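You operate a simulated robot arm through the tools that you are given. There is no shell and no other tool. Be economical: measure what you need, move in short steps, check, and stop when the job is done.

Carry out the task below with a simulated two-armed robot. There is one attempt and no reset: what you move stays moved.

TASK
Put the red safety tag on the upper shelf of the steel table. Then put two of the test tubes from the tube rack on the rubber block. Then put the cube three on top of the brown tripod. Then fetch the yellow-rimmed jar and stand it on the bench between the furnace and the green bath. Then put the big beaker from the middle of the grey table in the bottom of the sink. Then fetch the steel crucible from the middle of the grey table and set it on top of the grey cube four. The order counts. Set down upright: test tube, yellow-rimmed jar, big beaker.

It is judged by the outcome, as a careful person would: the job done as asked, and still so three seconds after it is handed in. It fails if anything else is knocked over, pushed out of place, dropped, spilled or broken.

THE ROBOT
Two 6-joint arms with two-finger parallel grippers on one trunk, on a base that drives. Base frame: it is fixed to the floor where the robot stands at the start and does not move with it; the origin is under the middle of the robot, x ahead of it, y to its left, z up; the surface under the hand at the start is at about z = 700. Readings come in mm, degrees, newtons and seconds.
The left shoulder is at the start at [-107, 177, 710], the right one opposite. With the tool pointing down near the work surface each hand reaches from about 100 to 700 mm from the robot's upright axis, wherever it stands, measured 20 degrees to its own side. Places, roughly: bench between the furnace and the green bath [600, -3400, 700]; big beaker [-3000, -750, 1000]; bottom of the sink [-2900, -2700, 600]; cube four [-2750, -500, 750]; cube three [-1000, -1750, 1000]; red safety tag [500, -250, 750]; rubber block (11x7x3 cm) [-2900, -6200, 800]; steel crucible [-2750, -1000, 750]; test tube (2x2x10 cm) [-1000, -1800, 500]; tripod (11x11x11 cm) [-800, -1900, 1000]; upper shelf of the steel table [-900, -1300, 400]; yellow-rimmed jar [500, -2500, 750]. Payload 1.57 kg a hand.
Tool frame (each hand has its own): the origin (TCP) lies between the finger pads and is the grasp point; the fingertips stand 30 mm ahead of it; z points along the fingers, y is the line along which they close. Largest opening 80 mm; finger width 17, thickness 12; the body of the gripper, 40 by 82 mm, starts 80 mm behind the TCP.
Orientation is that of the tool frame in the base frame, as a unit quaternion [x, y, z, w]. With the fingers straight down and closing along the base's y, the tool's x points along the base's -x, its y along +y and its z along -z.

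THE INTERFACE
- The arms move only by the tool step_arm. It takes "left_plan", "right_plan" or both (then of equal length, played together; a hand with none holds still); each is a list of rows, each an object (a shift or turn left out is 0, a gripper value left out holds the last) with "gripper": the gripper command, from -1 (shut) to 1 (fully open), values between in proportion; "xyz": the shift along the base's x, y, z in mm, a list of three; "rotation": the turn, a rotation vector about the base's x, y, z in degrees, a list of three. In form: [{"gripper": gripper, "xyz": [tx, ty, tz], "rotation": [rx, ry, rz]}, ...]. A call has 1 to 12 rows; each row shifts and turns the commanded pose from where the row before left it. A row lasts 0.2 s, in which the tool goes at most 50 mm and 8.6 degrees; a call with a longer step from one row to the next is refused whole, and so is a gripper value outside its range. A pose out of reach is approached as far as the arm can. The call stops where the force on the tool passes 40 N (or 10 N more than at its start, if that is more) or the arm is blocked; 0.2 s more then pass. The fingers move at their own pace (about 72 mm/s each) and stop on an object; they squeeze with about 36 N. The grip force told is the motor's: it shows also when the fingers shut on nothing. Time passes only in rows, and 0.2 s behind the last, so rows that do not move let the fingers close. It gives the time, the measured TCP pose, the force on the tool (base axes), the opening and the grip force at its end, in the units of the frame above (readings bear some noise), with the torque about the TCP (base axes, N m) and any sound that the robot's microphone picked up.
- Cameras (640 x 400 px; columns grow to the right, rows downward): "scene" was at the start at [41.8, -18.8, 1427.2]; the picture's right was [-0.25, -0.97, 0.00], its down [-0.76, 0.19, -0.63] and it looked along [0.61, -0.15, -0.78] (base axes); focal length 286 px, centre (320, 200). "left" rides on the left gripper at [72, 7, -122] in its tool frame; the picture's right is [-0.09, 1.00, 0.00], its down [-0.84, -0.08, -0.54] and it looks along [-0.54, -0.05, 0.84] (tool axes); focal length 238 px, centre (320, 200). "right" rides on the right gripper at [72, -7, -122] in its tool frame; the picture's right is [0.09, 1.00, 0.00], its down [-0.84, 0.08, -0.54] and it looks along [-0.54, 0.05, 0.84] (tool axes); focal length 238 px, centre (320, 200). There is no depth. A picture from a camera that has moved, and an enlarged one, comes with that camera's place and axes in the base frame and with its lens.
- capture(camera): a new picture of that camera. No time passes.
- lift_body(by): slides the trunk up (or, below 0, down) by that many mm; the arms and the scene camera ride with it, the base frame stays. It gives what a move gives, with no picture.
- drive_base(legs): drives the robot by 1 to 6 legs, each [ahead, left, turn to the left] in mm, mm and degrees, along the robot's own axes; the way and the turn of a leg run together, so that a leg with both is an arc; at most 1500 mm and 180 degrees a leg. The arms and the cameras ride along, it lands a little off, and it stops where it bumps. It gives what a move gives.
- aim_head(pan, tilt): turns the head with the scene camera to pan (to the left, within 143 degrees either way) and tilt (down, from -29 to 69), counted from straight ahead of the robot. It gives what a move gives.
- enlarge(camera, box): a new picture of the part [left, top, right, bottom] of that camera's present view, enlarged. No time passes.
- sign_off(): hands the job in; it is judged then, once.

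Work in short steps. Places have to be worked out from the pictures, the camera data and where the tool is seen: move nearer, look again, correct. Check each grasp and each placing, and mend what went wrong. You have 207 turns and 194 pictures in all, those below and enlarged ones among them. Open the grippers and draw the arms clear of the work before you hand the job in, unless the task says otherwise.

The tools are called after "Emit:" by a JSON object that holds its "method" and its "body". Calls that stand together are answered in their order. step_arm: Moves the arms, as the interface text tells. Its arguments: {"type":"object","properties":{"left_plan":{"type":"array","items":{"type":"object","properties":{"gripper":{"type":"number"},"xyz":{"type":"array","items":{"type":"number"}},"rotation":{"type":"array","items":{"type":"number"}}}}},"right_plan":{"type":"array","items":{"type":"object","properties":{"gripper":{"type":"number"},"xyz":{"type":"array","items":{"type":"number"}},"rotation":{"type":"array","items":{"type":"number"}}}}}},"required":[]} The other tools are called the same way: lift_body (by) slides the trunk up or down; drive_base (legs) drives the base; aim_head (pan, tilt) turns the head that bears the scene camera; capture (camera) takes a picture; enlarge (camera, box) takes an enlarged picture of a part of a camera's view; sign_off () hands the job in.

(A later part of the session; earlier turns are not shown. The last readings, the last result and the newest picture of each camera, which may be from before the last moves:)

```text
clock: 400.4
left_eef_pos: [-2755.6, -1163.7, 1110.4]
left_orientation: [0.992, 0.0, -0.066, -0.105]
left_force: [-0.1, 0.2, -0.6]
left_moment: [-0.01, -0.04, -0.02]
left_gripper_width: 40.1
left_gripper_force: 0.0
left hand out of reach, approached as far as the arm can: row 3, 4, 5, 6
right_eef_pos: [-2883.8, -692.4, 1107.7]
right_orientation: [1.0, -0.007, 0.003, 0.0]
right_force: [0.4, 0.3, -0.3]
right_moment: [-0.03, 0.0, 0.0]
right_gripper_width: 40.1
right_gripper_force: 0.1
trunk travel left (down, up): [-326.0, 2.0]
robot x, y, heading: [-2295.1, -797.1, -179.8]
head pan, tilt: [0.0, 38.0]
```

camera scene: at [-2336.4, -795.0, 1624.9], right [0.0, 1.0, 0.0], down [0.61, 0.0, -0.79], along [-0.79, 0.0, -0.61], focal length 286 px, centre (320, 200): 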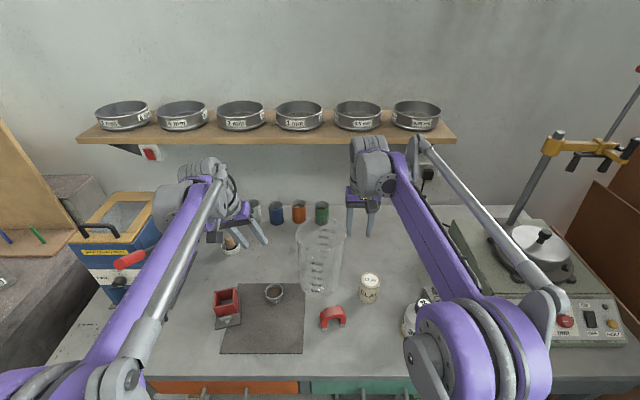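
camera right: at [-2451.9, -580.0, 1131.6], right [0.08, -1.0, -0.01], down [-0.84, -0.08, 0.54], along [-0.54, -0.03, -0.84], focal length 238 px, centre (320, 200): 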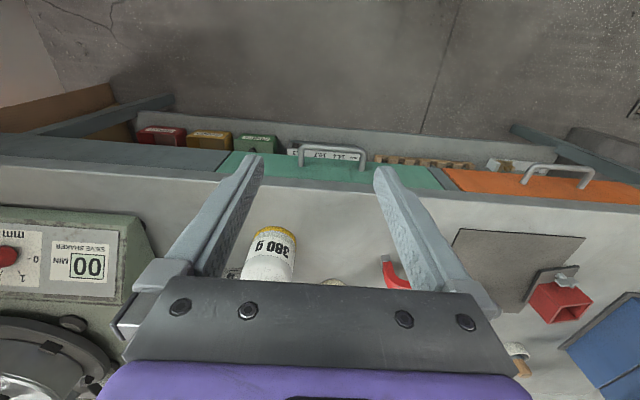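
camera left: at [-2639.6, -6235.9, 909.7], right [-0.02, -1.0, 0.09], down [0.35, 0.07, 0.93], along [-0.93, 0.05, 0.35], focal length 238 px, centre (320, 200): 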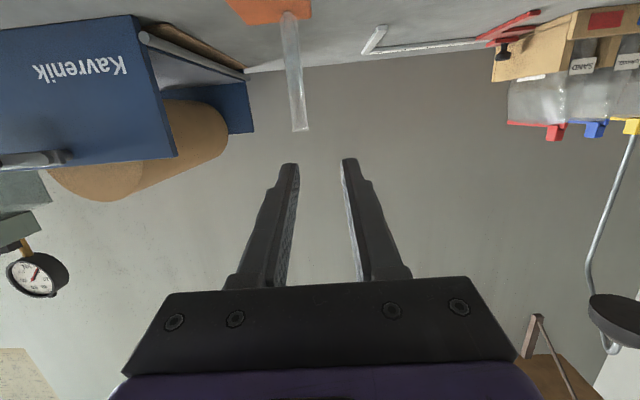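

The wrist seems to be in a flipped branch. I'll try again from a pose like the starting one, with the hand nearer the centre line, pitched halfway first.

Emit:
{"method": "step_arm", "body": {"left_plan": [{"rotation": [0, 8.4, 0]}, {"rotation": [0, 8.4, 0]}, {"rotation": [0, 8.4, 0]}, {"rotation": [-4, 8.4, 0]}, {"xyz": [0, 40, 5], "rotation": [-4, 0, 0]}, {"xyz": [0, 45, 5], "rotation": [-4, 0, 0]}, {"xyz": [0, 45, 5]}, {"xyz": [0, 45, 5]}, {"xyz": [0, 45, 5]}, {"xyz": [0, 40, 5]}, {}], "right_plan": [{"xyz": [0, 10, 0]}, {"xyz": [0, 10, 0]}, {"xyz": [0, 10, 0]}, {"xyz": [0, 10, 0]}, {"xyz": [0, 10, 0]}, {"xyz": [0, 10, 0]}, {}, {}, {}, {}, {}]}}

```text
refused: row 4 steps farther than a row can; nothing moved
```

Emit:
{"method": "step_arm", "body": {"left_plan": [{"rotation": [0, 8.4, 0]}, {"rotation": [0, 8.4, 0]}, {"rotation": [0, 8.4, 0]}, {"rotation": [-4, 7, 0]}, {"xyz": [0, 40, 5], "rotation": [-4, 0, 0]}, {"xyz": [0, 45, 5], "rotation": [-4, 0, 0]}, {"xyz": [0, 45, 5]}, {"xyz": [0, 45, 5]}, {"xyz": [0, 45, 5]}, {"xyz": [0, 40, 5]}, {}], "right_plan": [{"xyz": [0, 10, 0]}, {"xyz": [0, 10, 0]}, {"xyz": [0, 10, 0]}, {"xyz": [0, 10, 0]}, {"xyz": [0, 10, 0]}, {"xyz": [0, 10, 0]}, {}, {}, {}, {}, {}]}}

```text
clock: 402.8
left_eef_pos: [-2739.7, -1008.9, 1139.6]
left_orientation: [0.938, -0.067, -0.34, -0.02]
left_force: [-0.4, 0.2, -0.9]
left_moment: [0.01, -0.02, -0.02]
left_gripper_width: 40.2
left_gripper_force: 0.0
left hand out of reach, approached as far as the arm can: row 8, 9, 10
right_eef_pos: [-2886.0, -631.8, 1106.9]
right_orientation: [1.0, -0.007, 0.004, 0.0]
right_force: [0.5, 0.7, 0.7]
right_moment: [-0.03, -0.04, 0.0]
right_gripper_width: 39.7
right_gripper_force: 0.0
trunk travel left (down, up): [-326.0, 2.0]
robot x, y, heading: [-2298.9, -795.4, -180.1]
head pan, tilt: [0.0, 38.0]
```

Let me see the left arm's shape compared with the right.

Emit:
{"method": "aim_head", "body": {"pan": 25, "tilt": 40}}

Emit:
{"method": "capture", "body": {"camera": "scene"}}

```text
clock: 403.7
left_eef_pos: [-2740.0, -1009.1, 1139.2]
left_orientation: [0.938, -0.067, -0.34, -0.019]
left_force: [1.1, -0.4, -1.1]
left_moment: [0.0, 0.02, 0.04]
left_gripper_width: 39.9
left_gripper_force: 0.1
right_eef_pos: [-2886.5, -632.6, 1106.2]
right_orientation: [1.0, -0.007, 0.004, -0.001]
right_force: [0.0, -0.6, -0.9]
right_moment: [-0.02, 0.01, -0.03]
right_gripper_width: 39.9
right_gripper_force: 0.1
trunk travel left (down, up): [-326.0, 2.0]
robot x, y, heading: [-2297.9, -792.2, -180.1]
head pan, tilt: [25.0, 40.0]
```

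```text
53 pictures are left
camera scene: at [-2328.8, -830.7, 1621.9], right [-0.42, 0.91, 0.0], down [0.58, 0.27, -0.77], along [-0.69, -0.32, -0.64], focal length 286 px, centre (320, 200)
```

scene: 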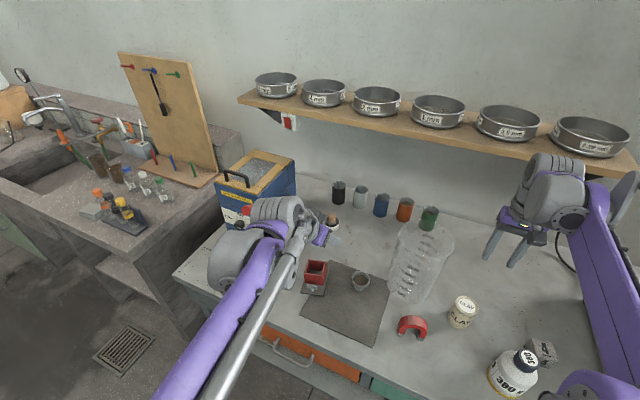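

I suspect the left wrist has wound up its roll. The gripper is symmetric, so I'll try turning it about the vertical toward a half turn to unwind it.

Emit:
{"method": "step_arm", "body": {"left_plan": [{"rotation": [0, 0, 8]}, {"rotation": [0, 0, 8]}, {"rotation": [0, 0, 8]}, {"rotation": [0, 0, 8]}, {"rotation": [0, 0, 8]}, {"rotation": [0, 0, 8]}, {"rotation": [0, 0, 8]}, {"rotation": [0, 0, 8]}]}}

```text
clock: 405.5
left_eef_pos: [-2687.7, -1153.0, 1143.4]
left_orientation: [0.918, 0.173, -0.356, 0.025]
left_force: [0.6, 0.8, -0.2]
left_moment: [0.0, -0.01, 0.0]
left_gripper_width: 39.9
left_gripper_force: 0.1
left hand out of reach, approached as far as the arm can: row 1, 2, 3, 4, 5, 6, 7, 8
right_eef_pos: [-2885.8, -632.4, 1106.5]
right_orientation: [1.0, -0.007, 0.003, 0.001]
right_force: [-0.1, -0.5, 0.2]
right_moment: [-0.01, 0.01, 0.02]
right_gripper_width: 40.1
right_gripper_force: 0.0
trunk travel left (down, up): [-326.0, 2.0]
robot x, y, heading: [-2297.8, -797.0, -180.1]
head pan, tilt: [25.0, 40.0]
```

That's the blocked direction, so the roll is wound up. Turning the other way.

Emit:
{"method": "step_arm", "body": {"left_plan": [{"rotation": [0, 0, -8]}, {"rotation": [0, 0, -8]}, {"rotation": [0, 0, -8]}, {"rotation": [0, 0, -8]}, {"rotation": [0, 0, -8]}, {"rotation": [0, 0, -8]}, {"rotation": [0, 0, -8]}, {"rotation": [0, 0, -8]}, {"rotation": [0, 0, -8]}, {"rotation": [0, 0, -8]}, {"rotation": [0, 0, -8]}, {"rotation": [0, 0, -8]}]}}

```text
clock: 408.1
left_eef_pos: [-2688.2, -1153.5, 1144.6]
left_orientation: [0.742, -0.567, -0.257, -0.249]
left_force: [-0.1, 0.2, -0.3]
left_moment: [0.02, -0.04, -0.01]
left_gripper_width: 40.2
left_gripper_force: 0.1
right_eef_pos: [-2886.8, -632.3, 1106.0]
right_orientation: [1.0, -0.008, 0.003, -0.001]
right_force: [0.0, -0.1, -0.1]
right_moment: [-0.01, -0.04, -0.04]
right_gripper_width: 40.1
right_gripper_force: 0.0
trunk travel left (down, up): [-326.0, 2.0]
robot x, y, heading: [-2297.9, -795.2, -180.0]
head pan, tilt: [25.0, 40.0]
```

Now straighten it to point down.

Emit:
{"method": "step_arm", "body": {"left_plan": [{"rotation": [-8.3, -1.24, 0]}, {"rotation": [-8.3, -1.24, 0]}, {"rotation": [-8.3, -1.24, 0]}, {"rotation": [-8.3, -1.24, 0]}, {"rotation": [-8.3, -1.24, 0]}, {}]}}

```text
clock: 409.5
left_eef_pos: [-2686.0, -1153.2, 1144.1]
left_orientation: [0.79, -0.601, -0.107, -0.058]
left_force: [0.1, -0.2, -0.2]
left_moment: [-0.03, 0.01, 0.02]
left_gripper_width: 40.1
left_gripper_force: 0.0
left hand out of reach, approached as far as the arm can: row 4, 5
right_eef_pos: [-2886.3, -632.3, 1106.7]
right_orientation: [1.0, -0.006, 0.003, 0.001]
right_force: [0.1, -0.3, -0.5]
right_moment: [0.0, -0.02, -0.01]
right_gripper_width: 40.2
right_gripper_force: 0.1
trunk travel left (down, up): [-326.0, 2.0]
robot x, y, heading: [-2297.5, -794.1, -179.7]
head pan, tilt: [25.0, 40.0]
```

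There's still a bend limit in this wrist branch. I'll take the tool around the other side: pitch forward, swing outward to the left, then down.

Emit:
{"method": "step_arm", "body": {"left_plan": [{"rotation": [0, 8.3, 0]}, {"rotation": [0, 8.3, 0]}, {"rotation": [0, 8.3, 0]}, {"rotation": [-3, 7.5, 0]}, {"rotation": [-3, 7.5, 0]}, {"rotation": [-3, 7.5, 0]}, {"rotation": [-3, 7.5, 0]}, {"rotation": [0, 0, 8]}, {"rotation": [0, 0, 8]}, {"rotation": [0, 0, 8]}, {"rotation": [0, 0, 8]}, {"rotation": [0, 0, 8]}]}}

```text
clock: 412.1
left_eef_pos: [-2634.6, -1228.9, 1148.3]
left_orientation: [0.798, -0.337, -0.281, 0.413]
left_force: [0.3, -0.5, 1.2]
left_moment: [0.03, 0.0, 0.02]
left_gripper_width: 40.0
left_gripper_force: 0.0
left hand out of reach, approached as far as the arm can: row 11, 12
right_eef_pos: [-2884.9, -632.9, 1106.5]
right_orientation: [1.0, -0.007, 0.004, 0.001]
right_force: [0.6, -1.1, 0.6]
right_moment: [0.02, -0.04, -0.01]
right_gripper_width: 40.0
right_gripper_force: 0.0
trunk travel left (down, up): [-326.0, 2.0]
robot x, y, heading: [-2296.4, -795.8, -179.9]
head pan, tilt: [25.0, 40.0]
```

Emit:
{"method": "step_arm", "body": {"left_plan": [{"rotation": [4.05, -6.3, 0]}, {"rotation": [4.05, -6.3, 0]}, {"rotation": [4.05, -6.3, 0]}, {"rotation": [4.05, -6.3, 0]}, {"rotation": [4.05, -6.3, 0]}, {"rotation": [4.05, -6.3, 0]}, {"rotation": [4.05, -6.3, 0]}, {"rotation": [4.05, -6.3, 0]}, {}]}}

```text
clock: 414.1
left_eef_pos: [-2522.7, -1315.7, 1156.3]
left_orientation: [0.915, -0.389, -0.108, -0.001]
left_force: [0.7, -0.2, -0.4]
left_moment: [0.03, -0.01, -0.02]
left_gripper_width: 40.3
left_gripper_force: 0.2
left hand out of reach, approached as far as the arm can: row 1, 2, 3, 4, 5, 6, 7, 8
right_eef_pos: [-2886.1, -632.4, 1107.7]
right_orientation: [1.0, -0.007, 0.003, 0.002]
right_force: [0.1, -0.3, 0.3]
right_moment: [-0.03, 0.0, 0.0]
right_gripper_width: 40.2
right_gripper_force: 0.1
trunk travel left (down, up): [-326.0, 2.0]
robot x, y, heading: [-2297.5, -796.0, -180.0]
head pan, tilt: [25.0, 40.0]
```

The left arm stays limited, so I'll use the right hand alone on the beaker, gripping its north wall deeply (finger overlap ≈90 mm) and test-lifting first. Moving above the wall to check.

Emit:
{"method": "step_arm", "body": {"right_plan": [{"xyz": [-9, -30, 0]}, {"xyz": [-9, -30, 0]}, {"xyz": [-9, -28, 0]}, {}]}}

Emit:
{"method": "aim_head", "body": {"pan": 0, "tilt": 38}}

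Emit:
{"method": "capture", "body": {"camera": "right"}}

Emit:
{"method": "enlarge", "body": {"camera": "scene", "box": [250, 170, 420, 310]}}

```text
clock: 415.1
left_eef_pos: [-2522.1, -1315.7, 1156.1]
left_orientation: [0.915, -0.389, -0.109, 0.0]
left_force: [0.0, -0.4, 0.5]
left_moment: [-0.03, 0.0, -0.01]
left_gripper_width: 39.8
left_gripper_force: 0.1
right_eef_pos: [-2913.4, -718.3, 1106.7]
right_orientation: [1.0, -0.007, 0.004, 0.001]
right_force: [0.0, -0.3, 0.1]
right_moment: [0.0, 0.01, 0.04]
right_gripper_width: 40.0
right_gripper_force: 0.1
trunk travel left (down, up): [-326.0, 2.0]
robot x, y, heading: [-2295.8, -793.5, -180.1]
head pan, tilt: [25.0, 40.0]
```

```text
clock: 416.0
left_eef_pos: [-2522.3, -1314.8, 1155.8]
left_orientation: [0.915, -0.389, -0.109, -0.001]
left_force: [0.8, -0.5, -0.6]
left_moment: [-0.02, 0.03, -0.03]
left_gripper_width: 40.0
left_gripper_force: 0.0
right_eef_pos: [-2913.3, -719.0, 1106.8]
right_orientation: [1.0, -0.007, 0.003, 0.0]
right_force: [-1.5, -0.3, 0.8]
right_moment: [0.01, 0.01, -0.03]
right_gripper_width: 39.9
right_gripper_force: 0.0
trunk travel left (down, up): [-326.0, 2.0]
robot x, y, heading: [-2297.3, -794.4, -179.8]
head pan, tilt: [0.0, 38.0]
```

```text
52 pictures are left
camera right: at [-2840.3, -712.5, 1229.8], right [0.08, -1.0, 0.0], down [-0.84, -0.07, 0.54], along [-0.53, -0.04, -0.84], focal length 238 px, centre (320, 200)
```

right: 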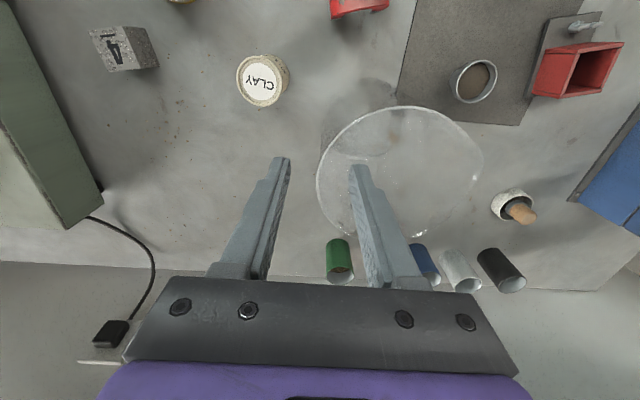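

```text
2.86 times, centred on (335, 240) of scene
camera zoom: at [-2338.0, -794.9, 1624.9], right [0.0, 1.0, 0.0], down [0.62, 0.0, -0.79], along [-0.79, 0.0, -0.62], focal length 818 px, centre (277, 86)
```

zoom: 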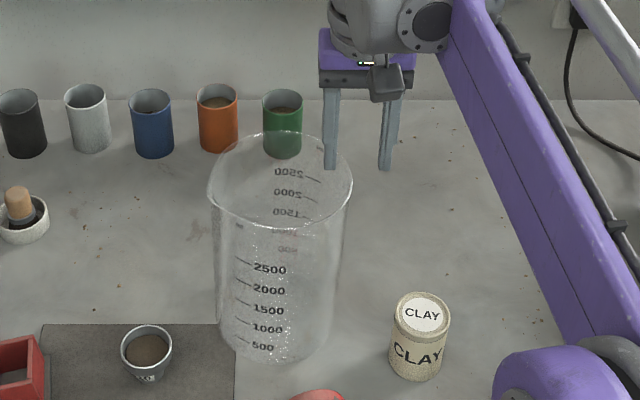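

The rim's north point is at y≈-717 and the centre at [-2920, -787]; the fingers will straddle the wall. Descending 120 mm.

Emit:
{"method": "step_arm", "body": {"right_plan": [{"xyz": [-7, 0, -20]}, {"xyz": [0, 0, -30]}, {"xyz": [0, 0, -30]}, {"xyz": [0, 0, -25]}, {"xyz": [0, 0, -15]}, {}]}}

Emit:
{"method": "capture", "body": {"camera": "right"}}

```text
clock: 417.4
left_eef_pos: [-2522.8, -1315.3, 1155.2]
left_orientation: [0.915, -0.389, -0.109, -0.002]
left_force: [0.2, 0.1, 0.4]
left_moment: [0.0, -0.01, -0.01]
left_gripper_width: 39.9
left_gripper_force: 0.1
right_eef_pos: [-2920.5, -719.0, 986.1]
right_orientation: [1.0, -0.007, 0.003, -0.001]
right_force: [-0.4, -0.1, -0.3]
right_moment: [0.0, 0.01, -0.02]
right_gripper_width: 39.9
right_gripper_force: 0.1
trunk travel left (down, up): [-326.0, 2.0]
robot x, y, heading: [-2295.0, -793.2, -180.0]
head pan, tilt: [0.0, 38.0]
```

```text
50 pictures are left
camera right: at [-2847.8, -713.6, 1110.1], right [0.08, -1.0, 0.0], down [-0.84, -0.07, 0.54], along [-0.53, -0.04, -0.84], focal length 238 px, centre (320, 200)
```

right: 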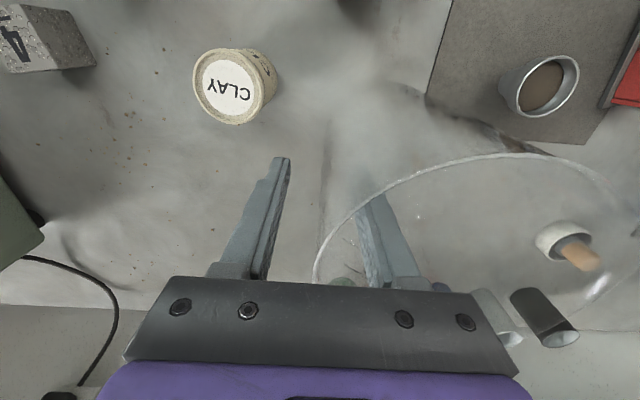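

The wall lies between the fingers. Closing.

Emit:
{"method": "step_arm", "body": {"right_plan": [{"gripper": -0.5}, {"gripper": -1}, {"gripper": -1}, {"gripper": -1}, {"gripper": -1}, {}]}}

Emit:
{"method": "step_arm", "body": {"right_plan": [{"xyz": [0, 0, 2]}, {"xyz": [0, 0, 2]}, {"xyz": [0, 0, 2]}, {"xyz": [0, 0, 2]}, {}]}}

Emit:
{"method": "enlarge", "body": {"camera": "scene", "box": [250, 170, 420, 310]}}

```text
clock: 418.8
left_eef_pos: [-2522.8, -1316.0, 1154.6]
left_orientation: [0.915, -0.389, -0.108, -0.002]
left_force: [1.2, -0.9, 0.1]
left_moment: [-0.02, 0.0, 0.04]
left_gripper_width: 40.1
left_gripper_force: 0.1
right_eef_pos: [-2920.2, -720.6, 987.0]
right_orientation: [1.0, -0.007, 0.003, 0.0]
right_force: [-4.5, -5.2, 8.1]
right_moment: [-2.23, 0.27, -0.56]
right_gripper_width: 11.6
right_gripper_force: 29.0
trunk travel left (down, up): [-326.0, 2.0]
robot x, y, heading: [-2290.8, -795.5, -180.1]
head pan, tilt: [0.0, 38.0]
```

```text
clock: 420.0
left_eef_pos: [-2522.1, -1315.0, 1155.2]
left_orientation: [0.915, -0.389, -0.108, -0.002]
left_force: [-0.2, 0.2, -0.3]
left_moment: [0.0, 0.01, -0.02]
left_gripper_width: 40.0
left_gripper_force: 0.0
right_eef_pos: [-2919.8, -720.1, 993.9]
right_orientation: [1.0, -0.007, 0.003, 0.0]
right_force: [-0.3, 0.5, -4.4]
right_moment: [0.28, 0.02, 0.02]
right_gripper_width: 3.7
right_gripper_force: 24.9
trunk travel left (down, up): [-326.0, 2.0]
robot x, y, heading: [-2300.5, -793.8, -180.3]
head pan, tilt: [0.0, 38.0]
```

```text
2.86 times, centred on (335, 240) of scene
camera zoom: at [-2338.6, -795.0, 1624.9], right [0.0, 1.0, 0.0], down [0.62, 0.0, -0.79], along [-0.79, 0.0, -0.62], focal length 818 px, centre (277, 86)
```

zoom: 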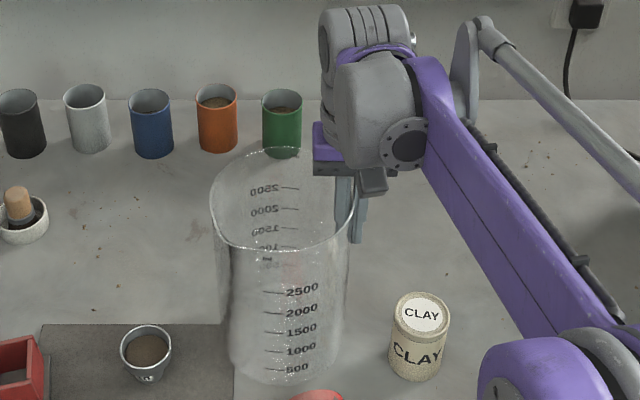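

The beaker is held: the weight (4.4 N) and moment match a hanging beaker. I'll lift slowly and look.

Emit:
{"method": "step_arm", "body": {"right_plan": [{"xyz": [0, 0, 5]}, {"xyz": [0, 0, 8]}, {"xyz": [0, 0, 10]}, {"xyz": [0, 0, 12]}, {"xyz": [0, 0, 12]}, {"xyz": [0, 0, 12]}, {}]}}

Emit:
{"method": "capture", "body": {"camera": "scene"}}

Emit:
{"method": "capture", "body": {"camera": "right"}}

```text
clock: 421.6
left_eef_pos: [-2521.6, -1315.7, 1156.7]
left_orientation: [0.915, -0.389, -0.108, -0.001]
left_force: [0.2, 0.6, -0.8]
left_moment: [0.02, -0.01, -0.04]
left_gripper_width: 39.8
left_gripper_force: 0.0
right_eef_pos: [-2920.4, -721.3, 1051.8]
right_orientation: [1.0, -0.007, 0.003, 0.0]
right_force: [1.0, 0.3, -4.7]
right_moment: [0.33, 0.03, -0.06]
right_gripper_width: 3.4
right_gripper_force: 24.8
trunk travel left (down, up): [-326.0, 2.0]
robot x, y, heading: [-2294.7, -796.6, -179.9]
head pan, tilt: [0.0, 38.0]
```

```text
48 pictures are left
camera scene: at [-2338.6, -794.8, 1624.9], right [0.0, 1.0, 0.0], down [0.62, 0.0, -0.79], along [-0.79, 0.0, -0.62], focal length 286 px, centre (320, 200)
```

scene: 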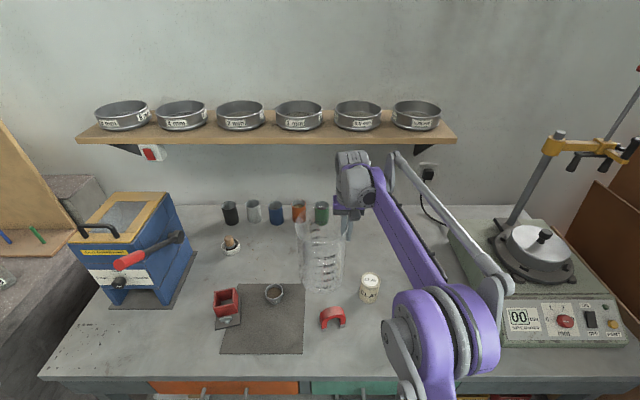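

```text
47 pictures are left
camera right: at [-2848.1, -714.4, 1175.8], right [0.08, -1.0, 0.0], down [-0.84, -0.07, 0.54], along [-0.53, -0.04, -0.84], focal length 238 px, centre (320, 200)
```

right: 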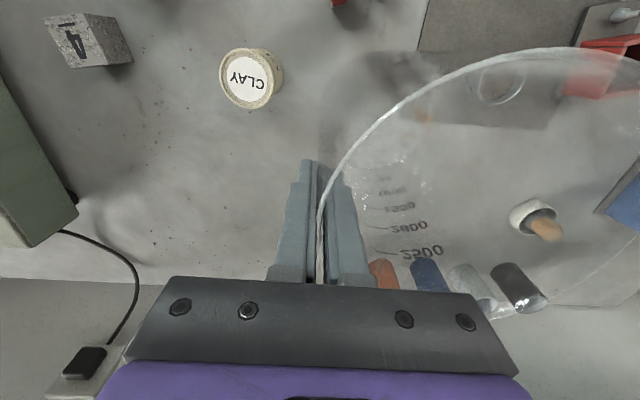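

Upright and clear of everything. I'll raise it further, back away, and move south toward the sink.

Emit:
{"method": "step_arm", "body": {"right_plan": [{"xyz": [0, 0, 15]}, {"xyz": [0, 0, 18]}, {"xyz": [0, 0, 18]}, {"xyz": [0, 0, 18]}, {"xyz": [0, 0, 15]}, {}]}}

Emit:
{"method": "drive_base", "body": {"legs": [[-350, 0, 0], [0, 1500, 0]]}}

Emit:
{"method": "aim_head", "body": {"pan": 15, "tilt": 40}}

Emit:
{"method": "capture", "body": {"camera": "scene"}}

```text
clock: 423.0
left_eef_pos: [-2521.9, -1315.1, 1155.7]
left_orientation: [0.915, -0.389, -0.108, -0.001]
left_force: [0.3, 0.0, 0.2]
left_moment: [0.01, 0.0, 0.0]
left_gripper_width: 39.8
left_gripper_force: 0.1
right_eef_pos: [-2919.9, -721.3, 1135.9]
right_orientation: [1.0, -0.008, 0.003, 0.0]
right_force: [0.6, 0.2, -3.8]
right_moment: [0.29, -0.01, 0.03]
right_gripper_width: 3.9
right_gripper_force: 24.2
trunk travel left (down, up): [-326.0, 2.0]
robot x, y, heading: [-2293.6, -792.2, -179.8]
head pan, tilt: [0.0, 38.0]
```

```text
clock: 438.3
left_eef_pos: [-2248.0, -2824.4, 1156.6]
left_orientation: [0.903, -0.415, -0.108, -0.006]
left_force: [-0.1, 0.0, -0.8]
left_moment: [-0.02, 0.04, -0.01]
left_gripper_width: 40.0
left_gripper_force: 0.0
right_eef_pos: [-2612.0, -2208.0, 1136.7]
right_orientation: [0.999, -0.036, 0.004, 0.001]
right_force: [0.2, -0.4, -4.7]
right_moment: [0.28, 0.03, 0.0]
right_gripper_width: 3.3
right_gripper_force: 24.0
trunk travel left (down, up): [-326.0, 2.0]
robot x, y, heading: [-1993.4, -2320.0, 176.9]
head pan, tilt: [0.0, 38.0]
```

```text
clock: 439.1
left_eef_pos: [-2247.0, -2825.0, 1155.5]
left_orientation: [0.904, -0.415, -0.108, -0.004]
left_force: [-0.5, 0.0, 0.1]
left_moment: [-0.03, 0.0, 0.01]
left_gripper_width: 39.8
left_gripper_force: 0.1
right_eef_pos: [-2610.7, -2208.1, 1135.6]
right_orientation: [0.999, -0.036, 0.004, 0.0]
right_force: [0.1, 0.5, -3.4]
right_moment: [0.26, 0.04, -0.02]
right_gripper_width: 3.5
right_gripper_force: 24.5
trunk travel left (down, up): [-326.0, 2.0]
robot x, y, heading: [-1992.8, -2319.9, 176.5]
head pan, tilt: [15.0, 40.0]
```

```text
46 pictures are left
camera scene: at [-2031.9, -2337.9, 1621.9], right [-0.2, 0.98, 0.0], down [0.63, 0.13, -0.77], along [-0.75, -0.16, -0.64], focal length 286 px, centre (320, 200)
```

scene: 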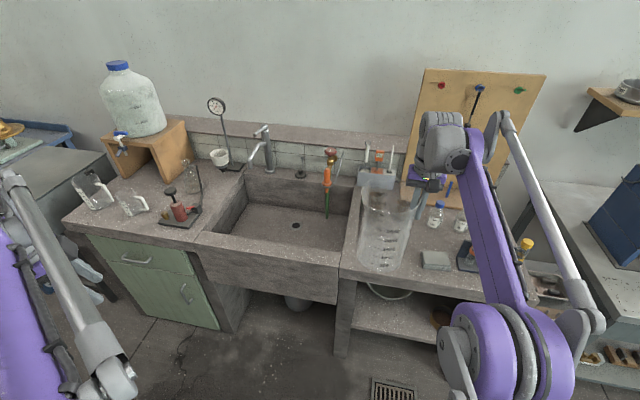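

The sink floor is at z≈589 with its drain at [-3024, -2676]; the basin spans x -3150 to -2740 and y -2920 to -2420. I'll aim to stand the beaker at about [-2920, -2640], clear of the tap and the drain. Squaring up and aligning.

Emit:
{"method": "drive_base", "body": {"legs": [[0, 0, 3.3], [0, 330, 0]]}}

Emit:
{"method": "aim_head", "body": {"pan": 0, "tilt": 42}}

Emit:
{"method": "capture", "body": {"camera": "scene"}}

```text
clock: 443.0
left_eef_pos: [-2217.1, -3169.6, 1157.3]
left_orientation: [0.916, -0.387, -0.108, -0.001]
left_force: [-0.1, 0.1, -0.4]
left_moment: [-0.03, -0.03, 0.05]
left_gripper_width: 39.8
left_gripper_force: 0.1
right_eef_pos: [-2614.8, -2578.1, 1136.4]
right_orientation: [1.0, -0.005, 0.004, 0.001]
right_force: [-0.7, -0.4, -4.7]
right_moment: [0.28, -0.01, 0.01]
right_gripper_width: 3.4
right_gripper_force: 24.8
trunk travel left (down, up): [-326.0, 2.0]
robot x, y, heading: [-1991.2, -2649.3, -179.3]
head pan, tilt: [15.0, 40.0]
```

```text
clock: 443.8
left_eef_pos: [-2216.5, -3171.9, 1156.6]
left_orientation: [0.915, -0.388, -0.109, -0.002]
left_force: [-0.5, 0.0, 0.0]
left_moment: [0.02, -0.02, -0.03]
left_gripper_width: 39.9
left_gripper_force: 0.1
right_eef_pos: [-2615.8, -2577.6, 1136.8]
right_orientation: [1.0, -0.005, 0.004, 0.0]
right_force: [0.2, 0.4, -3.9]
right_moment: [0.24, 0.01, 0.0]
right_gripper_width: 3.3
right_gripper_force: 24.6
trunk travel left (down, up): [-326.0, 2.0]
robot x, y, heading: [-1992.5, -2650.8, -179.7]
head pan, tilt: [0.0, 42.0]
```

```text
45 pictures are left
camera scene: at [-2031.7, -2650.4, 1619.0], right [0.0, 1.0, 0.0], down [0.67, 0.0, -0.74], along [-0.74, 0.0, -0.67], focal length 286 px, centre (320, 200)
```

scene: 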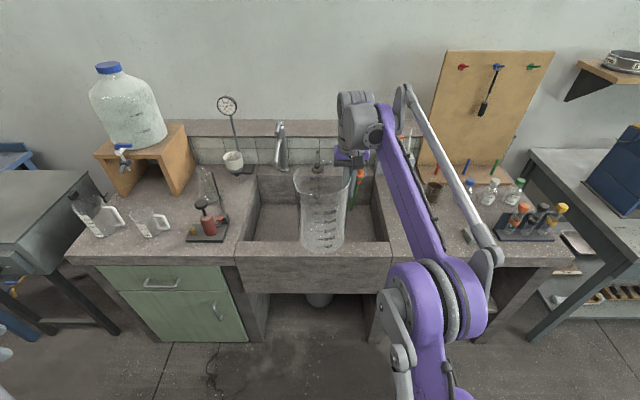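

Aligned with the basin. Driving forward 305 mm, then checking.

Emit:
{"method": "drive_base", "body": {"legs": [[305, 0, 0]]}}

Emit:
{"method": "lift_body", "body": {"by": -150}}

Emit:
{"method": "capture", "body": {"camera": "scene"}}

Emit:
{"method": "capture", "body": {"camera": "right"}}

```text
clock: 445.9
left_eef_pos: [-2524.6, -3175.6, 1155.8]
left_orientation: [0.918, -0.382, -0.109, -0.001]
left_force: [-0.1, -0.5, -0.5]
left_moment: [-0.03, -0.02, -0.05]
left_gripper_width: 39.8
left_gripper_force: 0.0
right_eef_pos: [-2930.7, -2586.0, 1136.0]
right_orientation: [1.0, 0.0, 0.003, 0.0]
right_force: [0.0, -0.5, -4.2]
right_moment: [0.31, 0.0, 0.05]
right_gripper_width: 3.4
right_gripper_force: 24.6
trunk travel left (down, up): [-326.0, 2.0]
robot x, y, heading: [-2306.3, -2652.9, -179.1]
head pan, tilt: [0.0, 42.0]
```

```text
clock: 447.6
left_eef_pos: [-2524.9, -3176.3, 1006.1]
left_orientation: [0.917, -0.383, -0.109, 0.0]
left_force: [0.6, 1.7, 0.6]
left_moment: [0.01, 0.0, -0.01]
left_gripper_width: 39.8
left_gripper_force: 0.0
right_eef_pos: [-2899.2, -2586.9, 929.6]
right_orientation: [0.999, 0.0, 0.045, 0.0]
right_force: [0.1, 0.3, -5.2]
right_moment: [0.29, 0.03, 0.0]
right_gripper_width: 3.4
right_gripper_force: 24.5
trunk travel left (down, up): [-176.0, 152.0]
robot x, y, heading: [-2308.1, -2653.3, -179.1]
head pan, tilt: [0.0, 42.0]
```

```text
44 pictures are left
camera scene: at [-2352.7, -2653.5, 1465.7], right [-0.01, 1.0, 0.0], down [0.67, 0.01, -0.74], along [-0.74, -0.01, -0.67], focal length 286 px, centre (320, 200)
```

scene: 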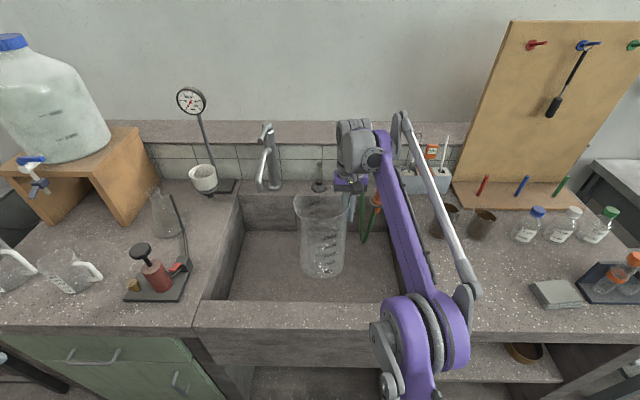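

```text
43 pictures are left
camera right: at [-2837.4, -2579.4, 1059.0], right [0.09, -1.0, 0.01], down [-0.88, -0.08, 0.47], along [-0.46, -0.05, -0.89], focal length 238 px, centre (320, 200)
```

right: 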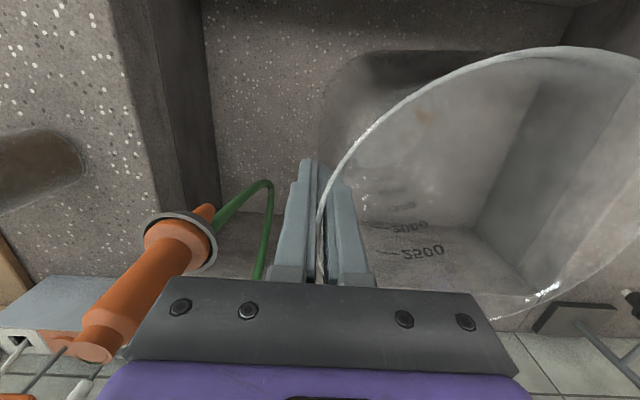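

The beaker tilted about 5° as the trunk lowered. I'll straighten the hand, shift to x -2920, and start lowering into the basin.

Emit:
{"method": "step_arm", "body": {"right_plan": [{"xyz": [-5, 0, 0], "rotation": [0, 2.6, 0]}, {"xyz": [-8, 0, 0], "rotation": [0, 2.6, 0]}, {"xyz": [-8, 0, 0]}, {"xyz": [0, 0, -15]}, {"xyz": [0, 0, -20]}, {"xyz": [0, 0, -20]}, {}]}}

Emit:
{"method": "capture", "body": {"camera": "scene"}}

```text
clock: 449.2
left_eef_pos: [-2525.3, -3175.2, 1006.4]
left_orientation: [0.918, -0.383, -0.108, -0.001]
left_force: [-0.4, -0.2, 1.6]
left_moment: [0.01, -0.02, 0.03]
left_gripper_width: 40.0
left_gripper_force: 0.0
right_eef_pos: [-2918.5, -2586.7, 874.0]
right_orientation: [1.0, -0.001, 0.0, 0.0]
right_force: [-0.7, 0.2, -4.2]
right_moment: [0.3, 0.03, -0.01]
right_gripper_width: 3.4
right_gripper_force: 23.9
trunk travel left (down, up): [-176.0, 152.0]
robot x, y, heading: [-2307.1, -2655.8, -179.0]
head pan, tilt: [0.0, 42.0]
```

```text
42 pictures are left
camera scene: at [-2352.5, -2653.5, 1465.7], right [-0.01, 1.0, 0.0], down [0.67, 0.01, -0.74], along [-0.74, -0.01, -0.67], focal length 286 px, centre (320, 200)
```

scene: 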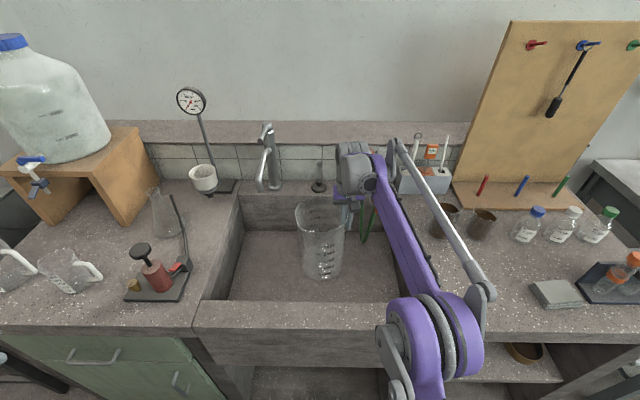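

Inside the basin and upright. Lowering further.

Emit:
{"method": "step_arm", "body": {"right_plan": [{"xyz": [0, 0, -18]}, {"xyz": [0, 0, -20]}, {"xyz": [0, 0, -18]}, {"xyz": [0, 0, -12]}, {"xyz": [0, 0, -8]}, {}]}}

Emit:
{"method": "capture", "body": {"camera": "scene"}}

Emit:
{"method": "capture", "body": {"camera": "right"}}

```text
clock: 450.6
left_eef_pos: [-2524.3, -3175.6, 1005.5]
left_orientation: [0.917, -0.383, -0.108, 0.0]
left_force: [-0.1, -0.4, -0.3]
left_moment: [0.01, 0.04, -0.01]
left_gripper_width: 39.9
left_gripper_force: 0.1
right_eef_pos: [-2919.5, -2587.2, 798.2]
right_orientation: [1.0, 0.0, 0.0, 0.0]
right_force: [0.6, 0.3, -4.5]
right_moment: [0.29, 0.04, -0.01]
right_gripper_width: 3.3
right_gripper_force: 24.6
trunk travel left (down, up): [-176.0, 152.0]
robot x, y, heading: [-2304.2, -2654.1, -179.0]
head pan, tilt: [0.0, 42.0]
```

```text
41 pictures are left
camera scene: at [-2352.6, -2653.5, 1465.7], right [-0.01, 1.0, 0.0], down [0.67, 0.01, -0.74], along [-0.74, -0.01, -0.67], focal length 286 px, centre (320, 200)
```

scene: 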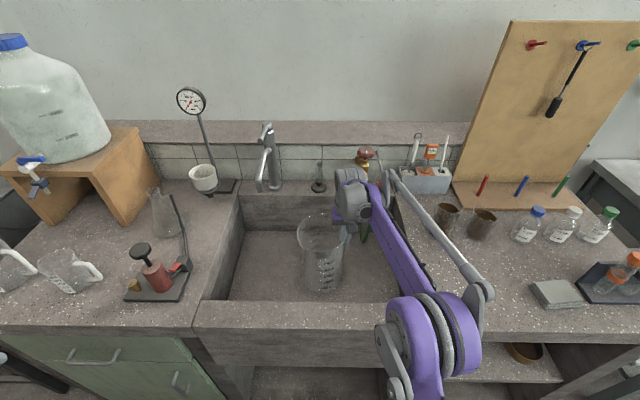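

```text
40 pictures are left
camera right: at [-2845.3, -2579.1, 921.6], right [0.09, -1.0, 0.0], down [-0.84, -0.08, 0.54], along [-0.54, -0.05, -0.84], focal length 238 px, centre (320, 200)
```

right: 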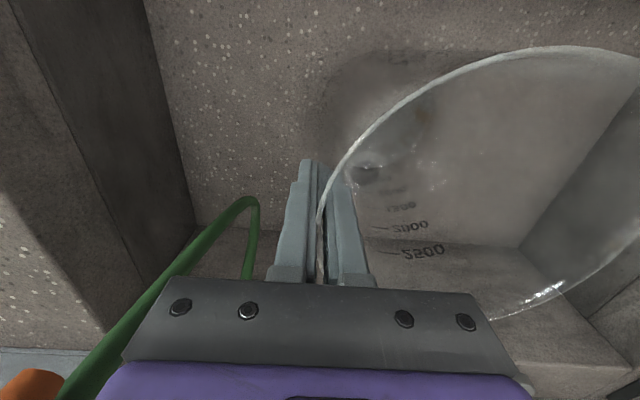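

Continuing in small steps to contact, expected near TCP z 776.

Emit:
{"method": "step_arm", "body": {"right_plan": [{"xyz": [0, 0, -6]}, {"xyz": [0, 0, -5]}, {"xyz": [0, 0, -3]}, {}]}}

Emit:
{"method": "step_arm", "body": {"right_plan": [{"xyz": [0, 0, -2]}, {"xyz": [0, 0, -2]}, {}]}}

Emit:
{"method": "step_arm", "body": {"right_plan": [{"xyz": [0, 0, -2]}, {"xyz": [0, 0, -1]}, {}]}}

```text
clock: 451.6
left_eef_pos: [-2522.3, -3174.6, 1007.2]
left_orientation: [0.917, -0.383, -0.11, 0.0]
left_force: [0.3, 0.3, -0.4]
left_moment: [0.01, 0.04, 0.01]
left_gripper_width: 40.1
left_gripper_force: 0.0
right_eef_pos: [-2918.2, -2585.5, 786.5]
right_orientation: [1.0, -0.001, -0.002, -0.001]
right_force: [0.6, 4.8, 23.9]
right_moment: [-1.52, 0.04, -0.41]
right_gripper_width: 3.4
right_gripper_force: 24.7
trunk travel left (down, up): [-176.0, 152.0]
robot x, y, heading: [-2304.8, -2652.3, -179.2]
head pan, tilt: [0.0, 42.0]
```

```text
clock: 452.4
left_eef_pos: [-2522.8, -3175.9, 1006.5]
left_orientation: [0.917, -0.383, -0.11, -0.001]
left_force: [0.5, -0.1, 0.0]
left_moment: [-0.04, -0.03, 0.01]
left_gripper_width: 40.2
left_gripper_force: 0.0
right_eef_pos: [-2918.4, -2586.8, 781.2]
right_orientation: [1.0, -0.001, -0.002, 0.0]
right_force: [-0.6, 3.2, 23.9]
right_moment: [-1.54, 0.08, -0.44]
right_gripper_width: 3.1
right_gripper_force: 24.6
trunk travel left (down, up): [-176.0, 152.0]
robot x, y, heading: [-2307.2, -2650.9, -179.0]
head pan, tilt: [0.0, 42.0]
```

```text
clock: 453.2
left_eef_pos: [-2523.2, -3174.9, 1006.0]
left_orientation: [0.918, -0.382, -0.109, 0.0]
left_force: [0.1, 0.0, -0.2]
left_moment: [0.01, 0.01, -0.01]
left_gripper_width: 40.3
left_gripper_force: 0.0
right_eef_pos: [-2918.3, -2586.0, 778.9]
right_orientation: [1.0, -0.001, -0.001, 0.001]
right_force: [-1.0, 2.3, 23.7]
right_moment: [-1.6, 0.02, -0.39]
right_gripper_width: 3.3
right_gripper_force: 24.1
trunk travel left (down, up): [-176.0, 152.0]
robot x, y, heading: [-2307.7, -2654.0, -179.1]
head pan, tilt: [0.0, 42.0]
```

In contact with the sink floor, with the fingers sliding a little on the wall. I'll ease off and open, keeping clear of the wall, and check before lifting.

Emit:
{"method": "step_arm", "body": {"right_plan": [{"xyz": [0, 0, 1]}, {"gripper": -0.8}, {"gripper": -0.6}, {"gripper": -0.3}, {"gripper": 0}, {}]}}

Emit:
{"method": "capture", "body": {"camera": "right"}}

Emit:
{"method": "enlarge", "body": {"camera": "scene", "box": [240, 180, 400, 310]}}

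```text
clock: 454.6
left_eef_pos: [-2524.5, -3176.8, 1005.5]
left_orientation: [0.917, -0.383, -0.109, -0.001]
left_force: [-0.4, -0.8, -0.5]
left_moment: [0.02, -0.01, -0.01]
left_gripper_width: 40.2
left_gripper_force: 0.1
right_eef_pos: [-2919.0, -2585.7, 778.3]
right_orientation: [1.0, 0.0, -0.001, 0.0]
right_force: [-1.6, 0.1, -0.3]
right_moment: [-0.03, -0.01, 0.0]
right_gripper_width: 40.1
right_gripper_force: 0.1
trunk travel left (down, up): [-176.0, 152.0]
robot x, y, heading: [-2306.0, -2650.5, -179.1]
head pan, tilt: [0.0, 42.0]
```

```text
39 pictures are left
camera right: at [-2846.2, -2579.0, 902.0], right [0.09, -1.0, 0.0], down [-0.84, -0.08, 0.54], along [-0.54, -0.05, -0.84], focal length 238 px, centre (320, 200)
```

right: 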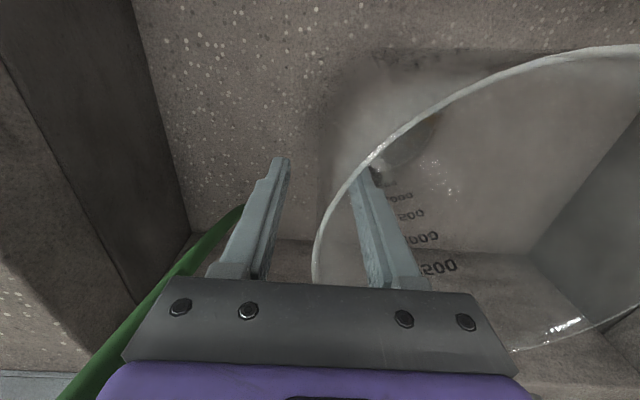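

```text
3.08 times, centred on (320, 245) of scene
camera zoom: at [-2352.2, -2653.5, 1465.7], right [-0.01, 1.0, 0.0], down [0.67, 0.01, -0.74], along [-0.74, -0.01, -0.67], focal length 881 px, centre (320, 62)
```

zoom: 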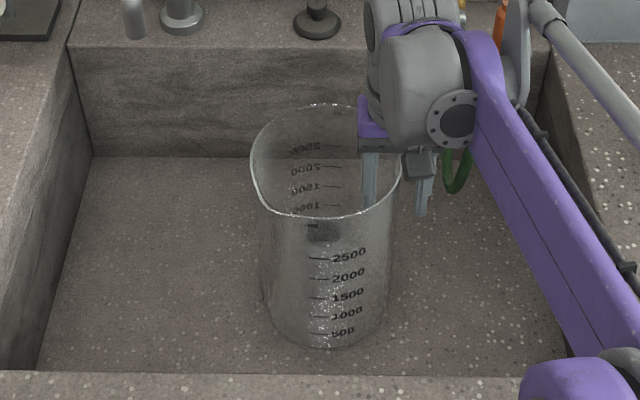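

The beaker stands upright on the sink floor. Lifting straight out.

Emit:
{"method": "step_arm", "body": {"right_plan": [{"xyz": [0, 0, 15]}, {"xyz": [0, 0, 30]}, {"xyz": [0, 0, 40]}, {"xyz": [0, 0, 40]}, {"xyz": [0, 0, 40]}, {"xyz": [0, 0, 40]}, {"xyz": [0, 0, 40]}]}}

Emit:
{"method": "enlarge", "body": {"camera": "scene", "box": [240, 150, 400, 310]}}

```text
clock: 456.2
left_eef_pos: [-2524.2, -3176.3, 1005.7]
left_orientation: [0.917, -0.384, -0.108, -0.001]
left_force: [0.5, -0.2, 0.0]
left_moment: [-0.01, 0.01, 0.0]
left_gripper_width: 39.6
left_gripper_force: 0.0
right_eef_pos: [-2901.3, -2584.2, 974.8]
right_orientation: [1.0, 0.0, -0.002, 0.0]
right_force: [-0.5, -0.2, 0.6]
right_moment: [0.01, -0.01, -0.03]
right_gripper_width: 39.9
right_gripper_force: 0.0
right hand out of reach, approached as far as the arm can: row 5, 6, 7
trunk travel left (down, up): [-176.0, 152.0]
robot x, y, heading: [-2305.6, -2652.6, -179.2]
head pan, tilt: [0.0, 42.0]
```

```text
2.50 times, centred on (320, 230) of scene
camera zoom: at [-2352.7, -2653.6, 1465.7], right [-0.01, 1.0, 0.0], down [0.67, 0.01, -0.74], along [-0.74, -0.01, -0.67], focal length 716 px, centre (320, 125)
```

zoom: 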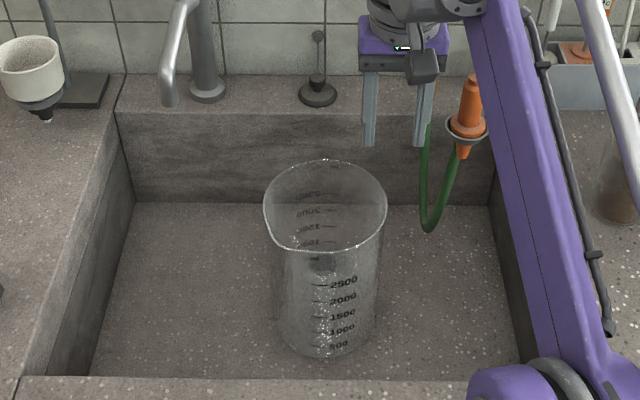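

The beaker is done. Next is the crucible: I'll back away, return to the grey table opposite the mat, and look.

Emit:
{"method": "drive_base", "body": {"legs": [[-330, 0, -0.8], [0, -1500, 0], [0, -110, 0]]}}

Emit:
{"method": "lift_body", "body": {"by": 80}}

Emit:
{"method": "aim_head", "body": {"pan": -8, "tilt": 42}}

Emit:
{"method": "capture", "body": {"camera": "scene"}}

```text
clock: 472.5
left_eef_pos: [-2205.2, -1558.6, 1007.4]
left_orientation: [0.912, -0.395, -0.108, -0.001]
left_force: [0.3, -0.4, -0.3]
left_moment: [-0.01, -0.01, 0.01]
left_gripper_width: 39.9
left_gripper_force: 0.1
right_eef_pos: [-2566.6, -957.9, 972.6]
right_orientation: [1.0, -0.012, -0.002, 0.0]
right_force: [0.2, -0.1, -0.7]
right_moment: [0.01, 0.0, -0.01]
right_gripper_width: 39.9
right_gripper_force: 0.1
trunk travel left (down, up): [-176.0, 152.0]
robot x, y, heading: [-1970.5, -1043.2, 179.6]
head pan, tilt: [0.0, 42.0]
```

```text
clock: 473.7
left_eef_pos: [-2203.8, -1561.9, 1085.4]
left_orientation: [0.913, -0.394, -0.109, -0.001]
left_force: [-0.1, -0.6, -0.3]
left_moment: [-0.01, 0.0, -0.02]
left_gripper_width: 39.9
left_gripper_force: 0.1
right_eef_pos: [-2565.9, -959.1, 1054.7]
right_orientation: [1.0, -0.012, 0.0, 0.0]
right_force: [-0.3, -0.2, -0.3]
right_moment: [-0.02, 0.0, -0.01]
right_gripper_width: 39.8
right_gripper_force: 0.1
trunk travel left (down, up): [-256.0, 72.0]
robot x, y, heading: [-1972.7, -1044.4, 179.6]
head pan, tilt: [0.0, 42.0]
```

```text
clock: 474.4
left_eef_pos: [-2204.7, -1559.9, 1085.7]
left_orientation: [0.913, -0.394, -0.109, -0.002]
left_force: [0.4, 0.3, 0.2]
left_moment: [0.0, -0.03, 0.02]
left_gripper_width: 40.0
left_gripper_force: 0.1
right_eef_pos: [-2566.2, -959.4, 1053.8]
right_orientation: [1.0, -0.012, -0.001, 0.0]
right_force: [0.2, -0.1, -0.1]
right_moment: [0.04, 0.0, -0.01]
right_gripper_width: 39.8
right_gripper_force: 0.1
trunk travel left (down, up): [-256.0, 72.0]
robot x, y, heading: [-1971.5, -1044.1, 179.3]
head pan, tilt: [-8.0, 42.0]
```

```text
36 pictures are left
camera scene: at [-2014.0, -1030.1, 1544.5], right [0.15, 0.99, 0.0], down [0.66, -0.1, -0.74], along [-0.73, 0.11, -0.67], focal length 286 px, centre (320, 200)
```

scene: 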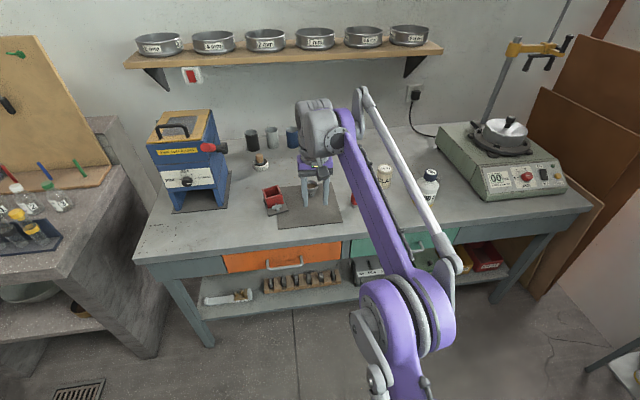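

Driving forward so the hand is over the mat, then looking through the wrist camera.

Emit:
{"method": "drive_base", "body": {"legs": [[280, 0, 0.5]]}}

Emit:
{"method": "capture", "body": {"camera": "right"}}

Emit:
{"method": "capture", "body": {"camera": "scene"}}

```text
clock: 476.3
left_eef_pos: [-2474.2, -1560.6, 1085.7]
left_orientation: [0.914, -0.391, -0.109, -0.002]
left_force: [0.0, 0.1, -0.1]
left_moment: [-0.01, -0.01, 0.0]
left_gripper_width: 39.8
left_gripper_force: 0.1
right_eef_pos: [-2843.8, -963.2, 1054.7]
right_orientation: [1.0, -0.008, -0.001, 0.0]
right_force: [-0.1, 0.1, 0.1]
right_moment: [0.02, -0.03, 0.0]
right_gripper_width: 39.9
right_gripper_force: 0.1
trunk travel left (down, up): [-256.0, 72.0]
robot x, y, heading: [-2249.6, -1039.3, 179.9]
head pan, tilt: [-8.0, 42.0]
```

```text
35 pictures are left
camera right: at [-2768.6, -956.7, 1177.5], right [0.08, -1.0, 0.0], down [-0.84, -0.06, 0.54], along [-0.54, -0.04, -0.84], focal length 238 px, centre (320, 200)
```

right: 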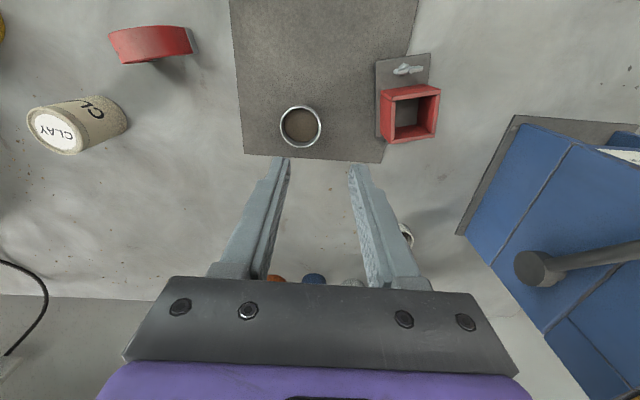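

```text
34 pictures are left
camera scene: at [-2289.0, -1028.7, 1544.5], right [0.14, 0.99, 0.0], down [0.66, -0.09, -0.74], along [-0.74, 0.1, -0.67], focal length 286 px, centre (320, 200)
```

scene: 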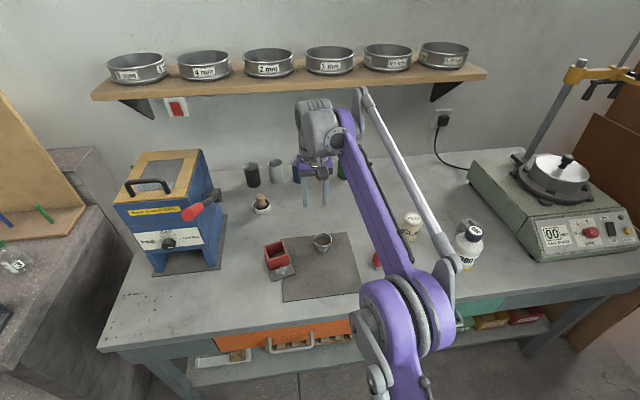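

Emit:
{"method": "enlarge", "body": {"camera": "right", "box": [240, 70, 360, 170]}}

Emit:
{"method": "enlarge", "body": {"camera": "scene", "box": [260, 200, 380, 300]}}

```text
4.00 times, centred on (300, 120) of right
camera zoom: at [-2768.6, -956.7, 1177.5], right [0.08, -1.0, 0.0], down [-0.84, -0.06, 0.54], along [-0.54, -0.04, -0.84], focal length 953 px, centre (400, 520)
```

zoom: 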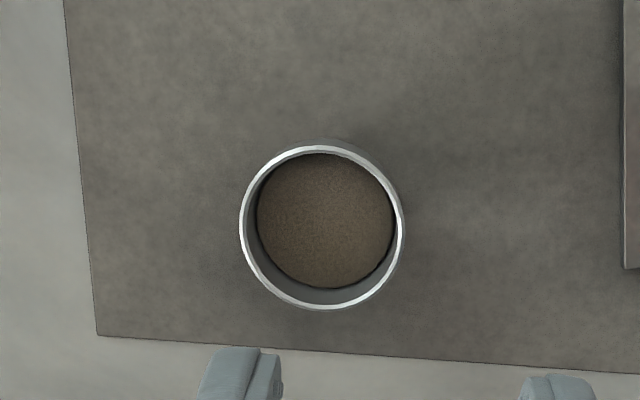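

```text
4.00 times, centred on (320, 250) of scene
camera zoom: at [-2289.0, -1028.7, 1544.5], right [0.14, 0.99, 0.0], down [0.66, -0.09, -0.74], along [-0.74, 0.1, -0.67], focal length 1145 px, centre (320, 0)
```

zoom: 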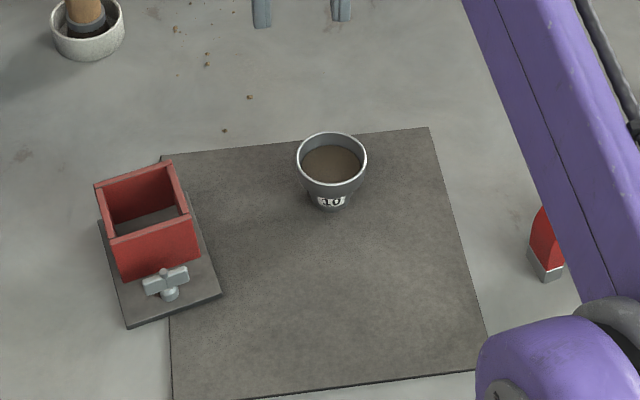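

The crucible's rim (≈53 mm wide) is near [-2858, -940, 860]. I'll go above it, partly open, and refine.

Emit:
{"method": "step_arm", "body": {"right_plan": [{"gripper": 0.8, "xyz": [-5, 8, -20]}, {"xyz": [-5, 8, -30]}, {"xyz": [-4, 7, -35]}, {"xyz": [0, 0, -35]}, {}]}}

Emit:
{"method": "capture", "body": {"camera": "right"}}

```text
clock: 477.5
left_eef_pos: [-2474.1, -1560.5, 1086.0]
left_orientation: [0.915, -0.389, -0.109, -0.001]
left_force: [-0.2, 0.4, -0.8]
left_moment: [0.01, -0.01, 0.0]
left_gripper_width: 39.9
left_gripper_force: 0.0
right_eef_pos: [-2855.1, -941.0, 934.2]
right_orientation: [1.0, -0.008, 0.0, -0.001]
right_force: [-1.3, 0.3, 0.2]
right_moment: [0.05, -0.01, 0.01]
right_gripper_width: 71.9
right_gripper_force: 0.1
trunk travel left (down, up): [-256.0, 72.0]
robot x, y, heading: [-2247.5, -1041.4, 179.8]
head pan, tilt: [-8.0, 42.0]
```

```text
31 pictures are left
camera right: at [-2782.3, -935.3, 1056.6], right [0.08, -1.0, 0.0], down [-0.84, -0.06, 0.54], along [-0.54, -0.04, -0.84], focal length 238 px, centre (320, 200)
```

right: 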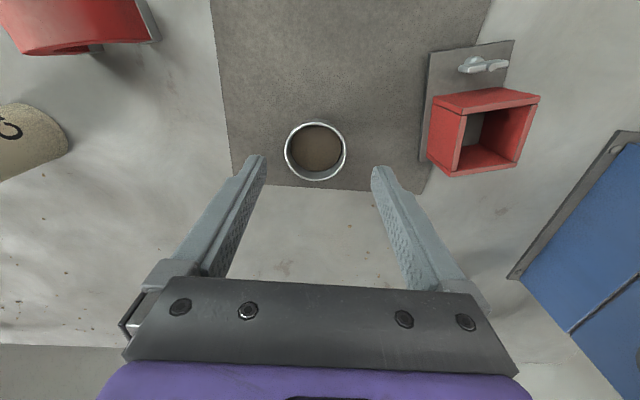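

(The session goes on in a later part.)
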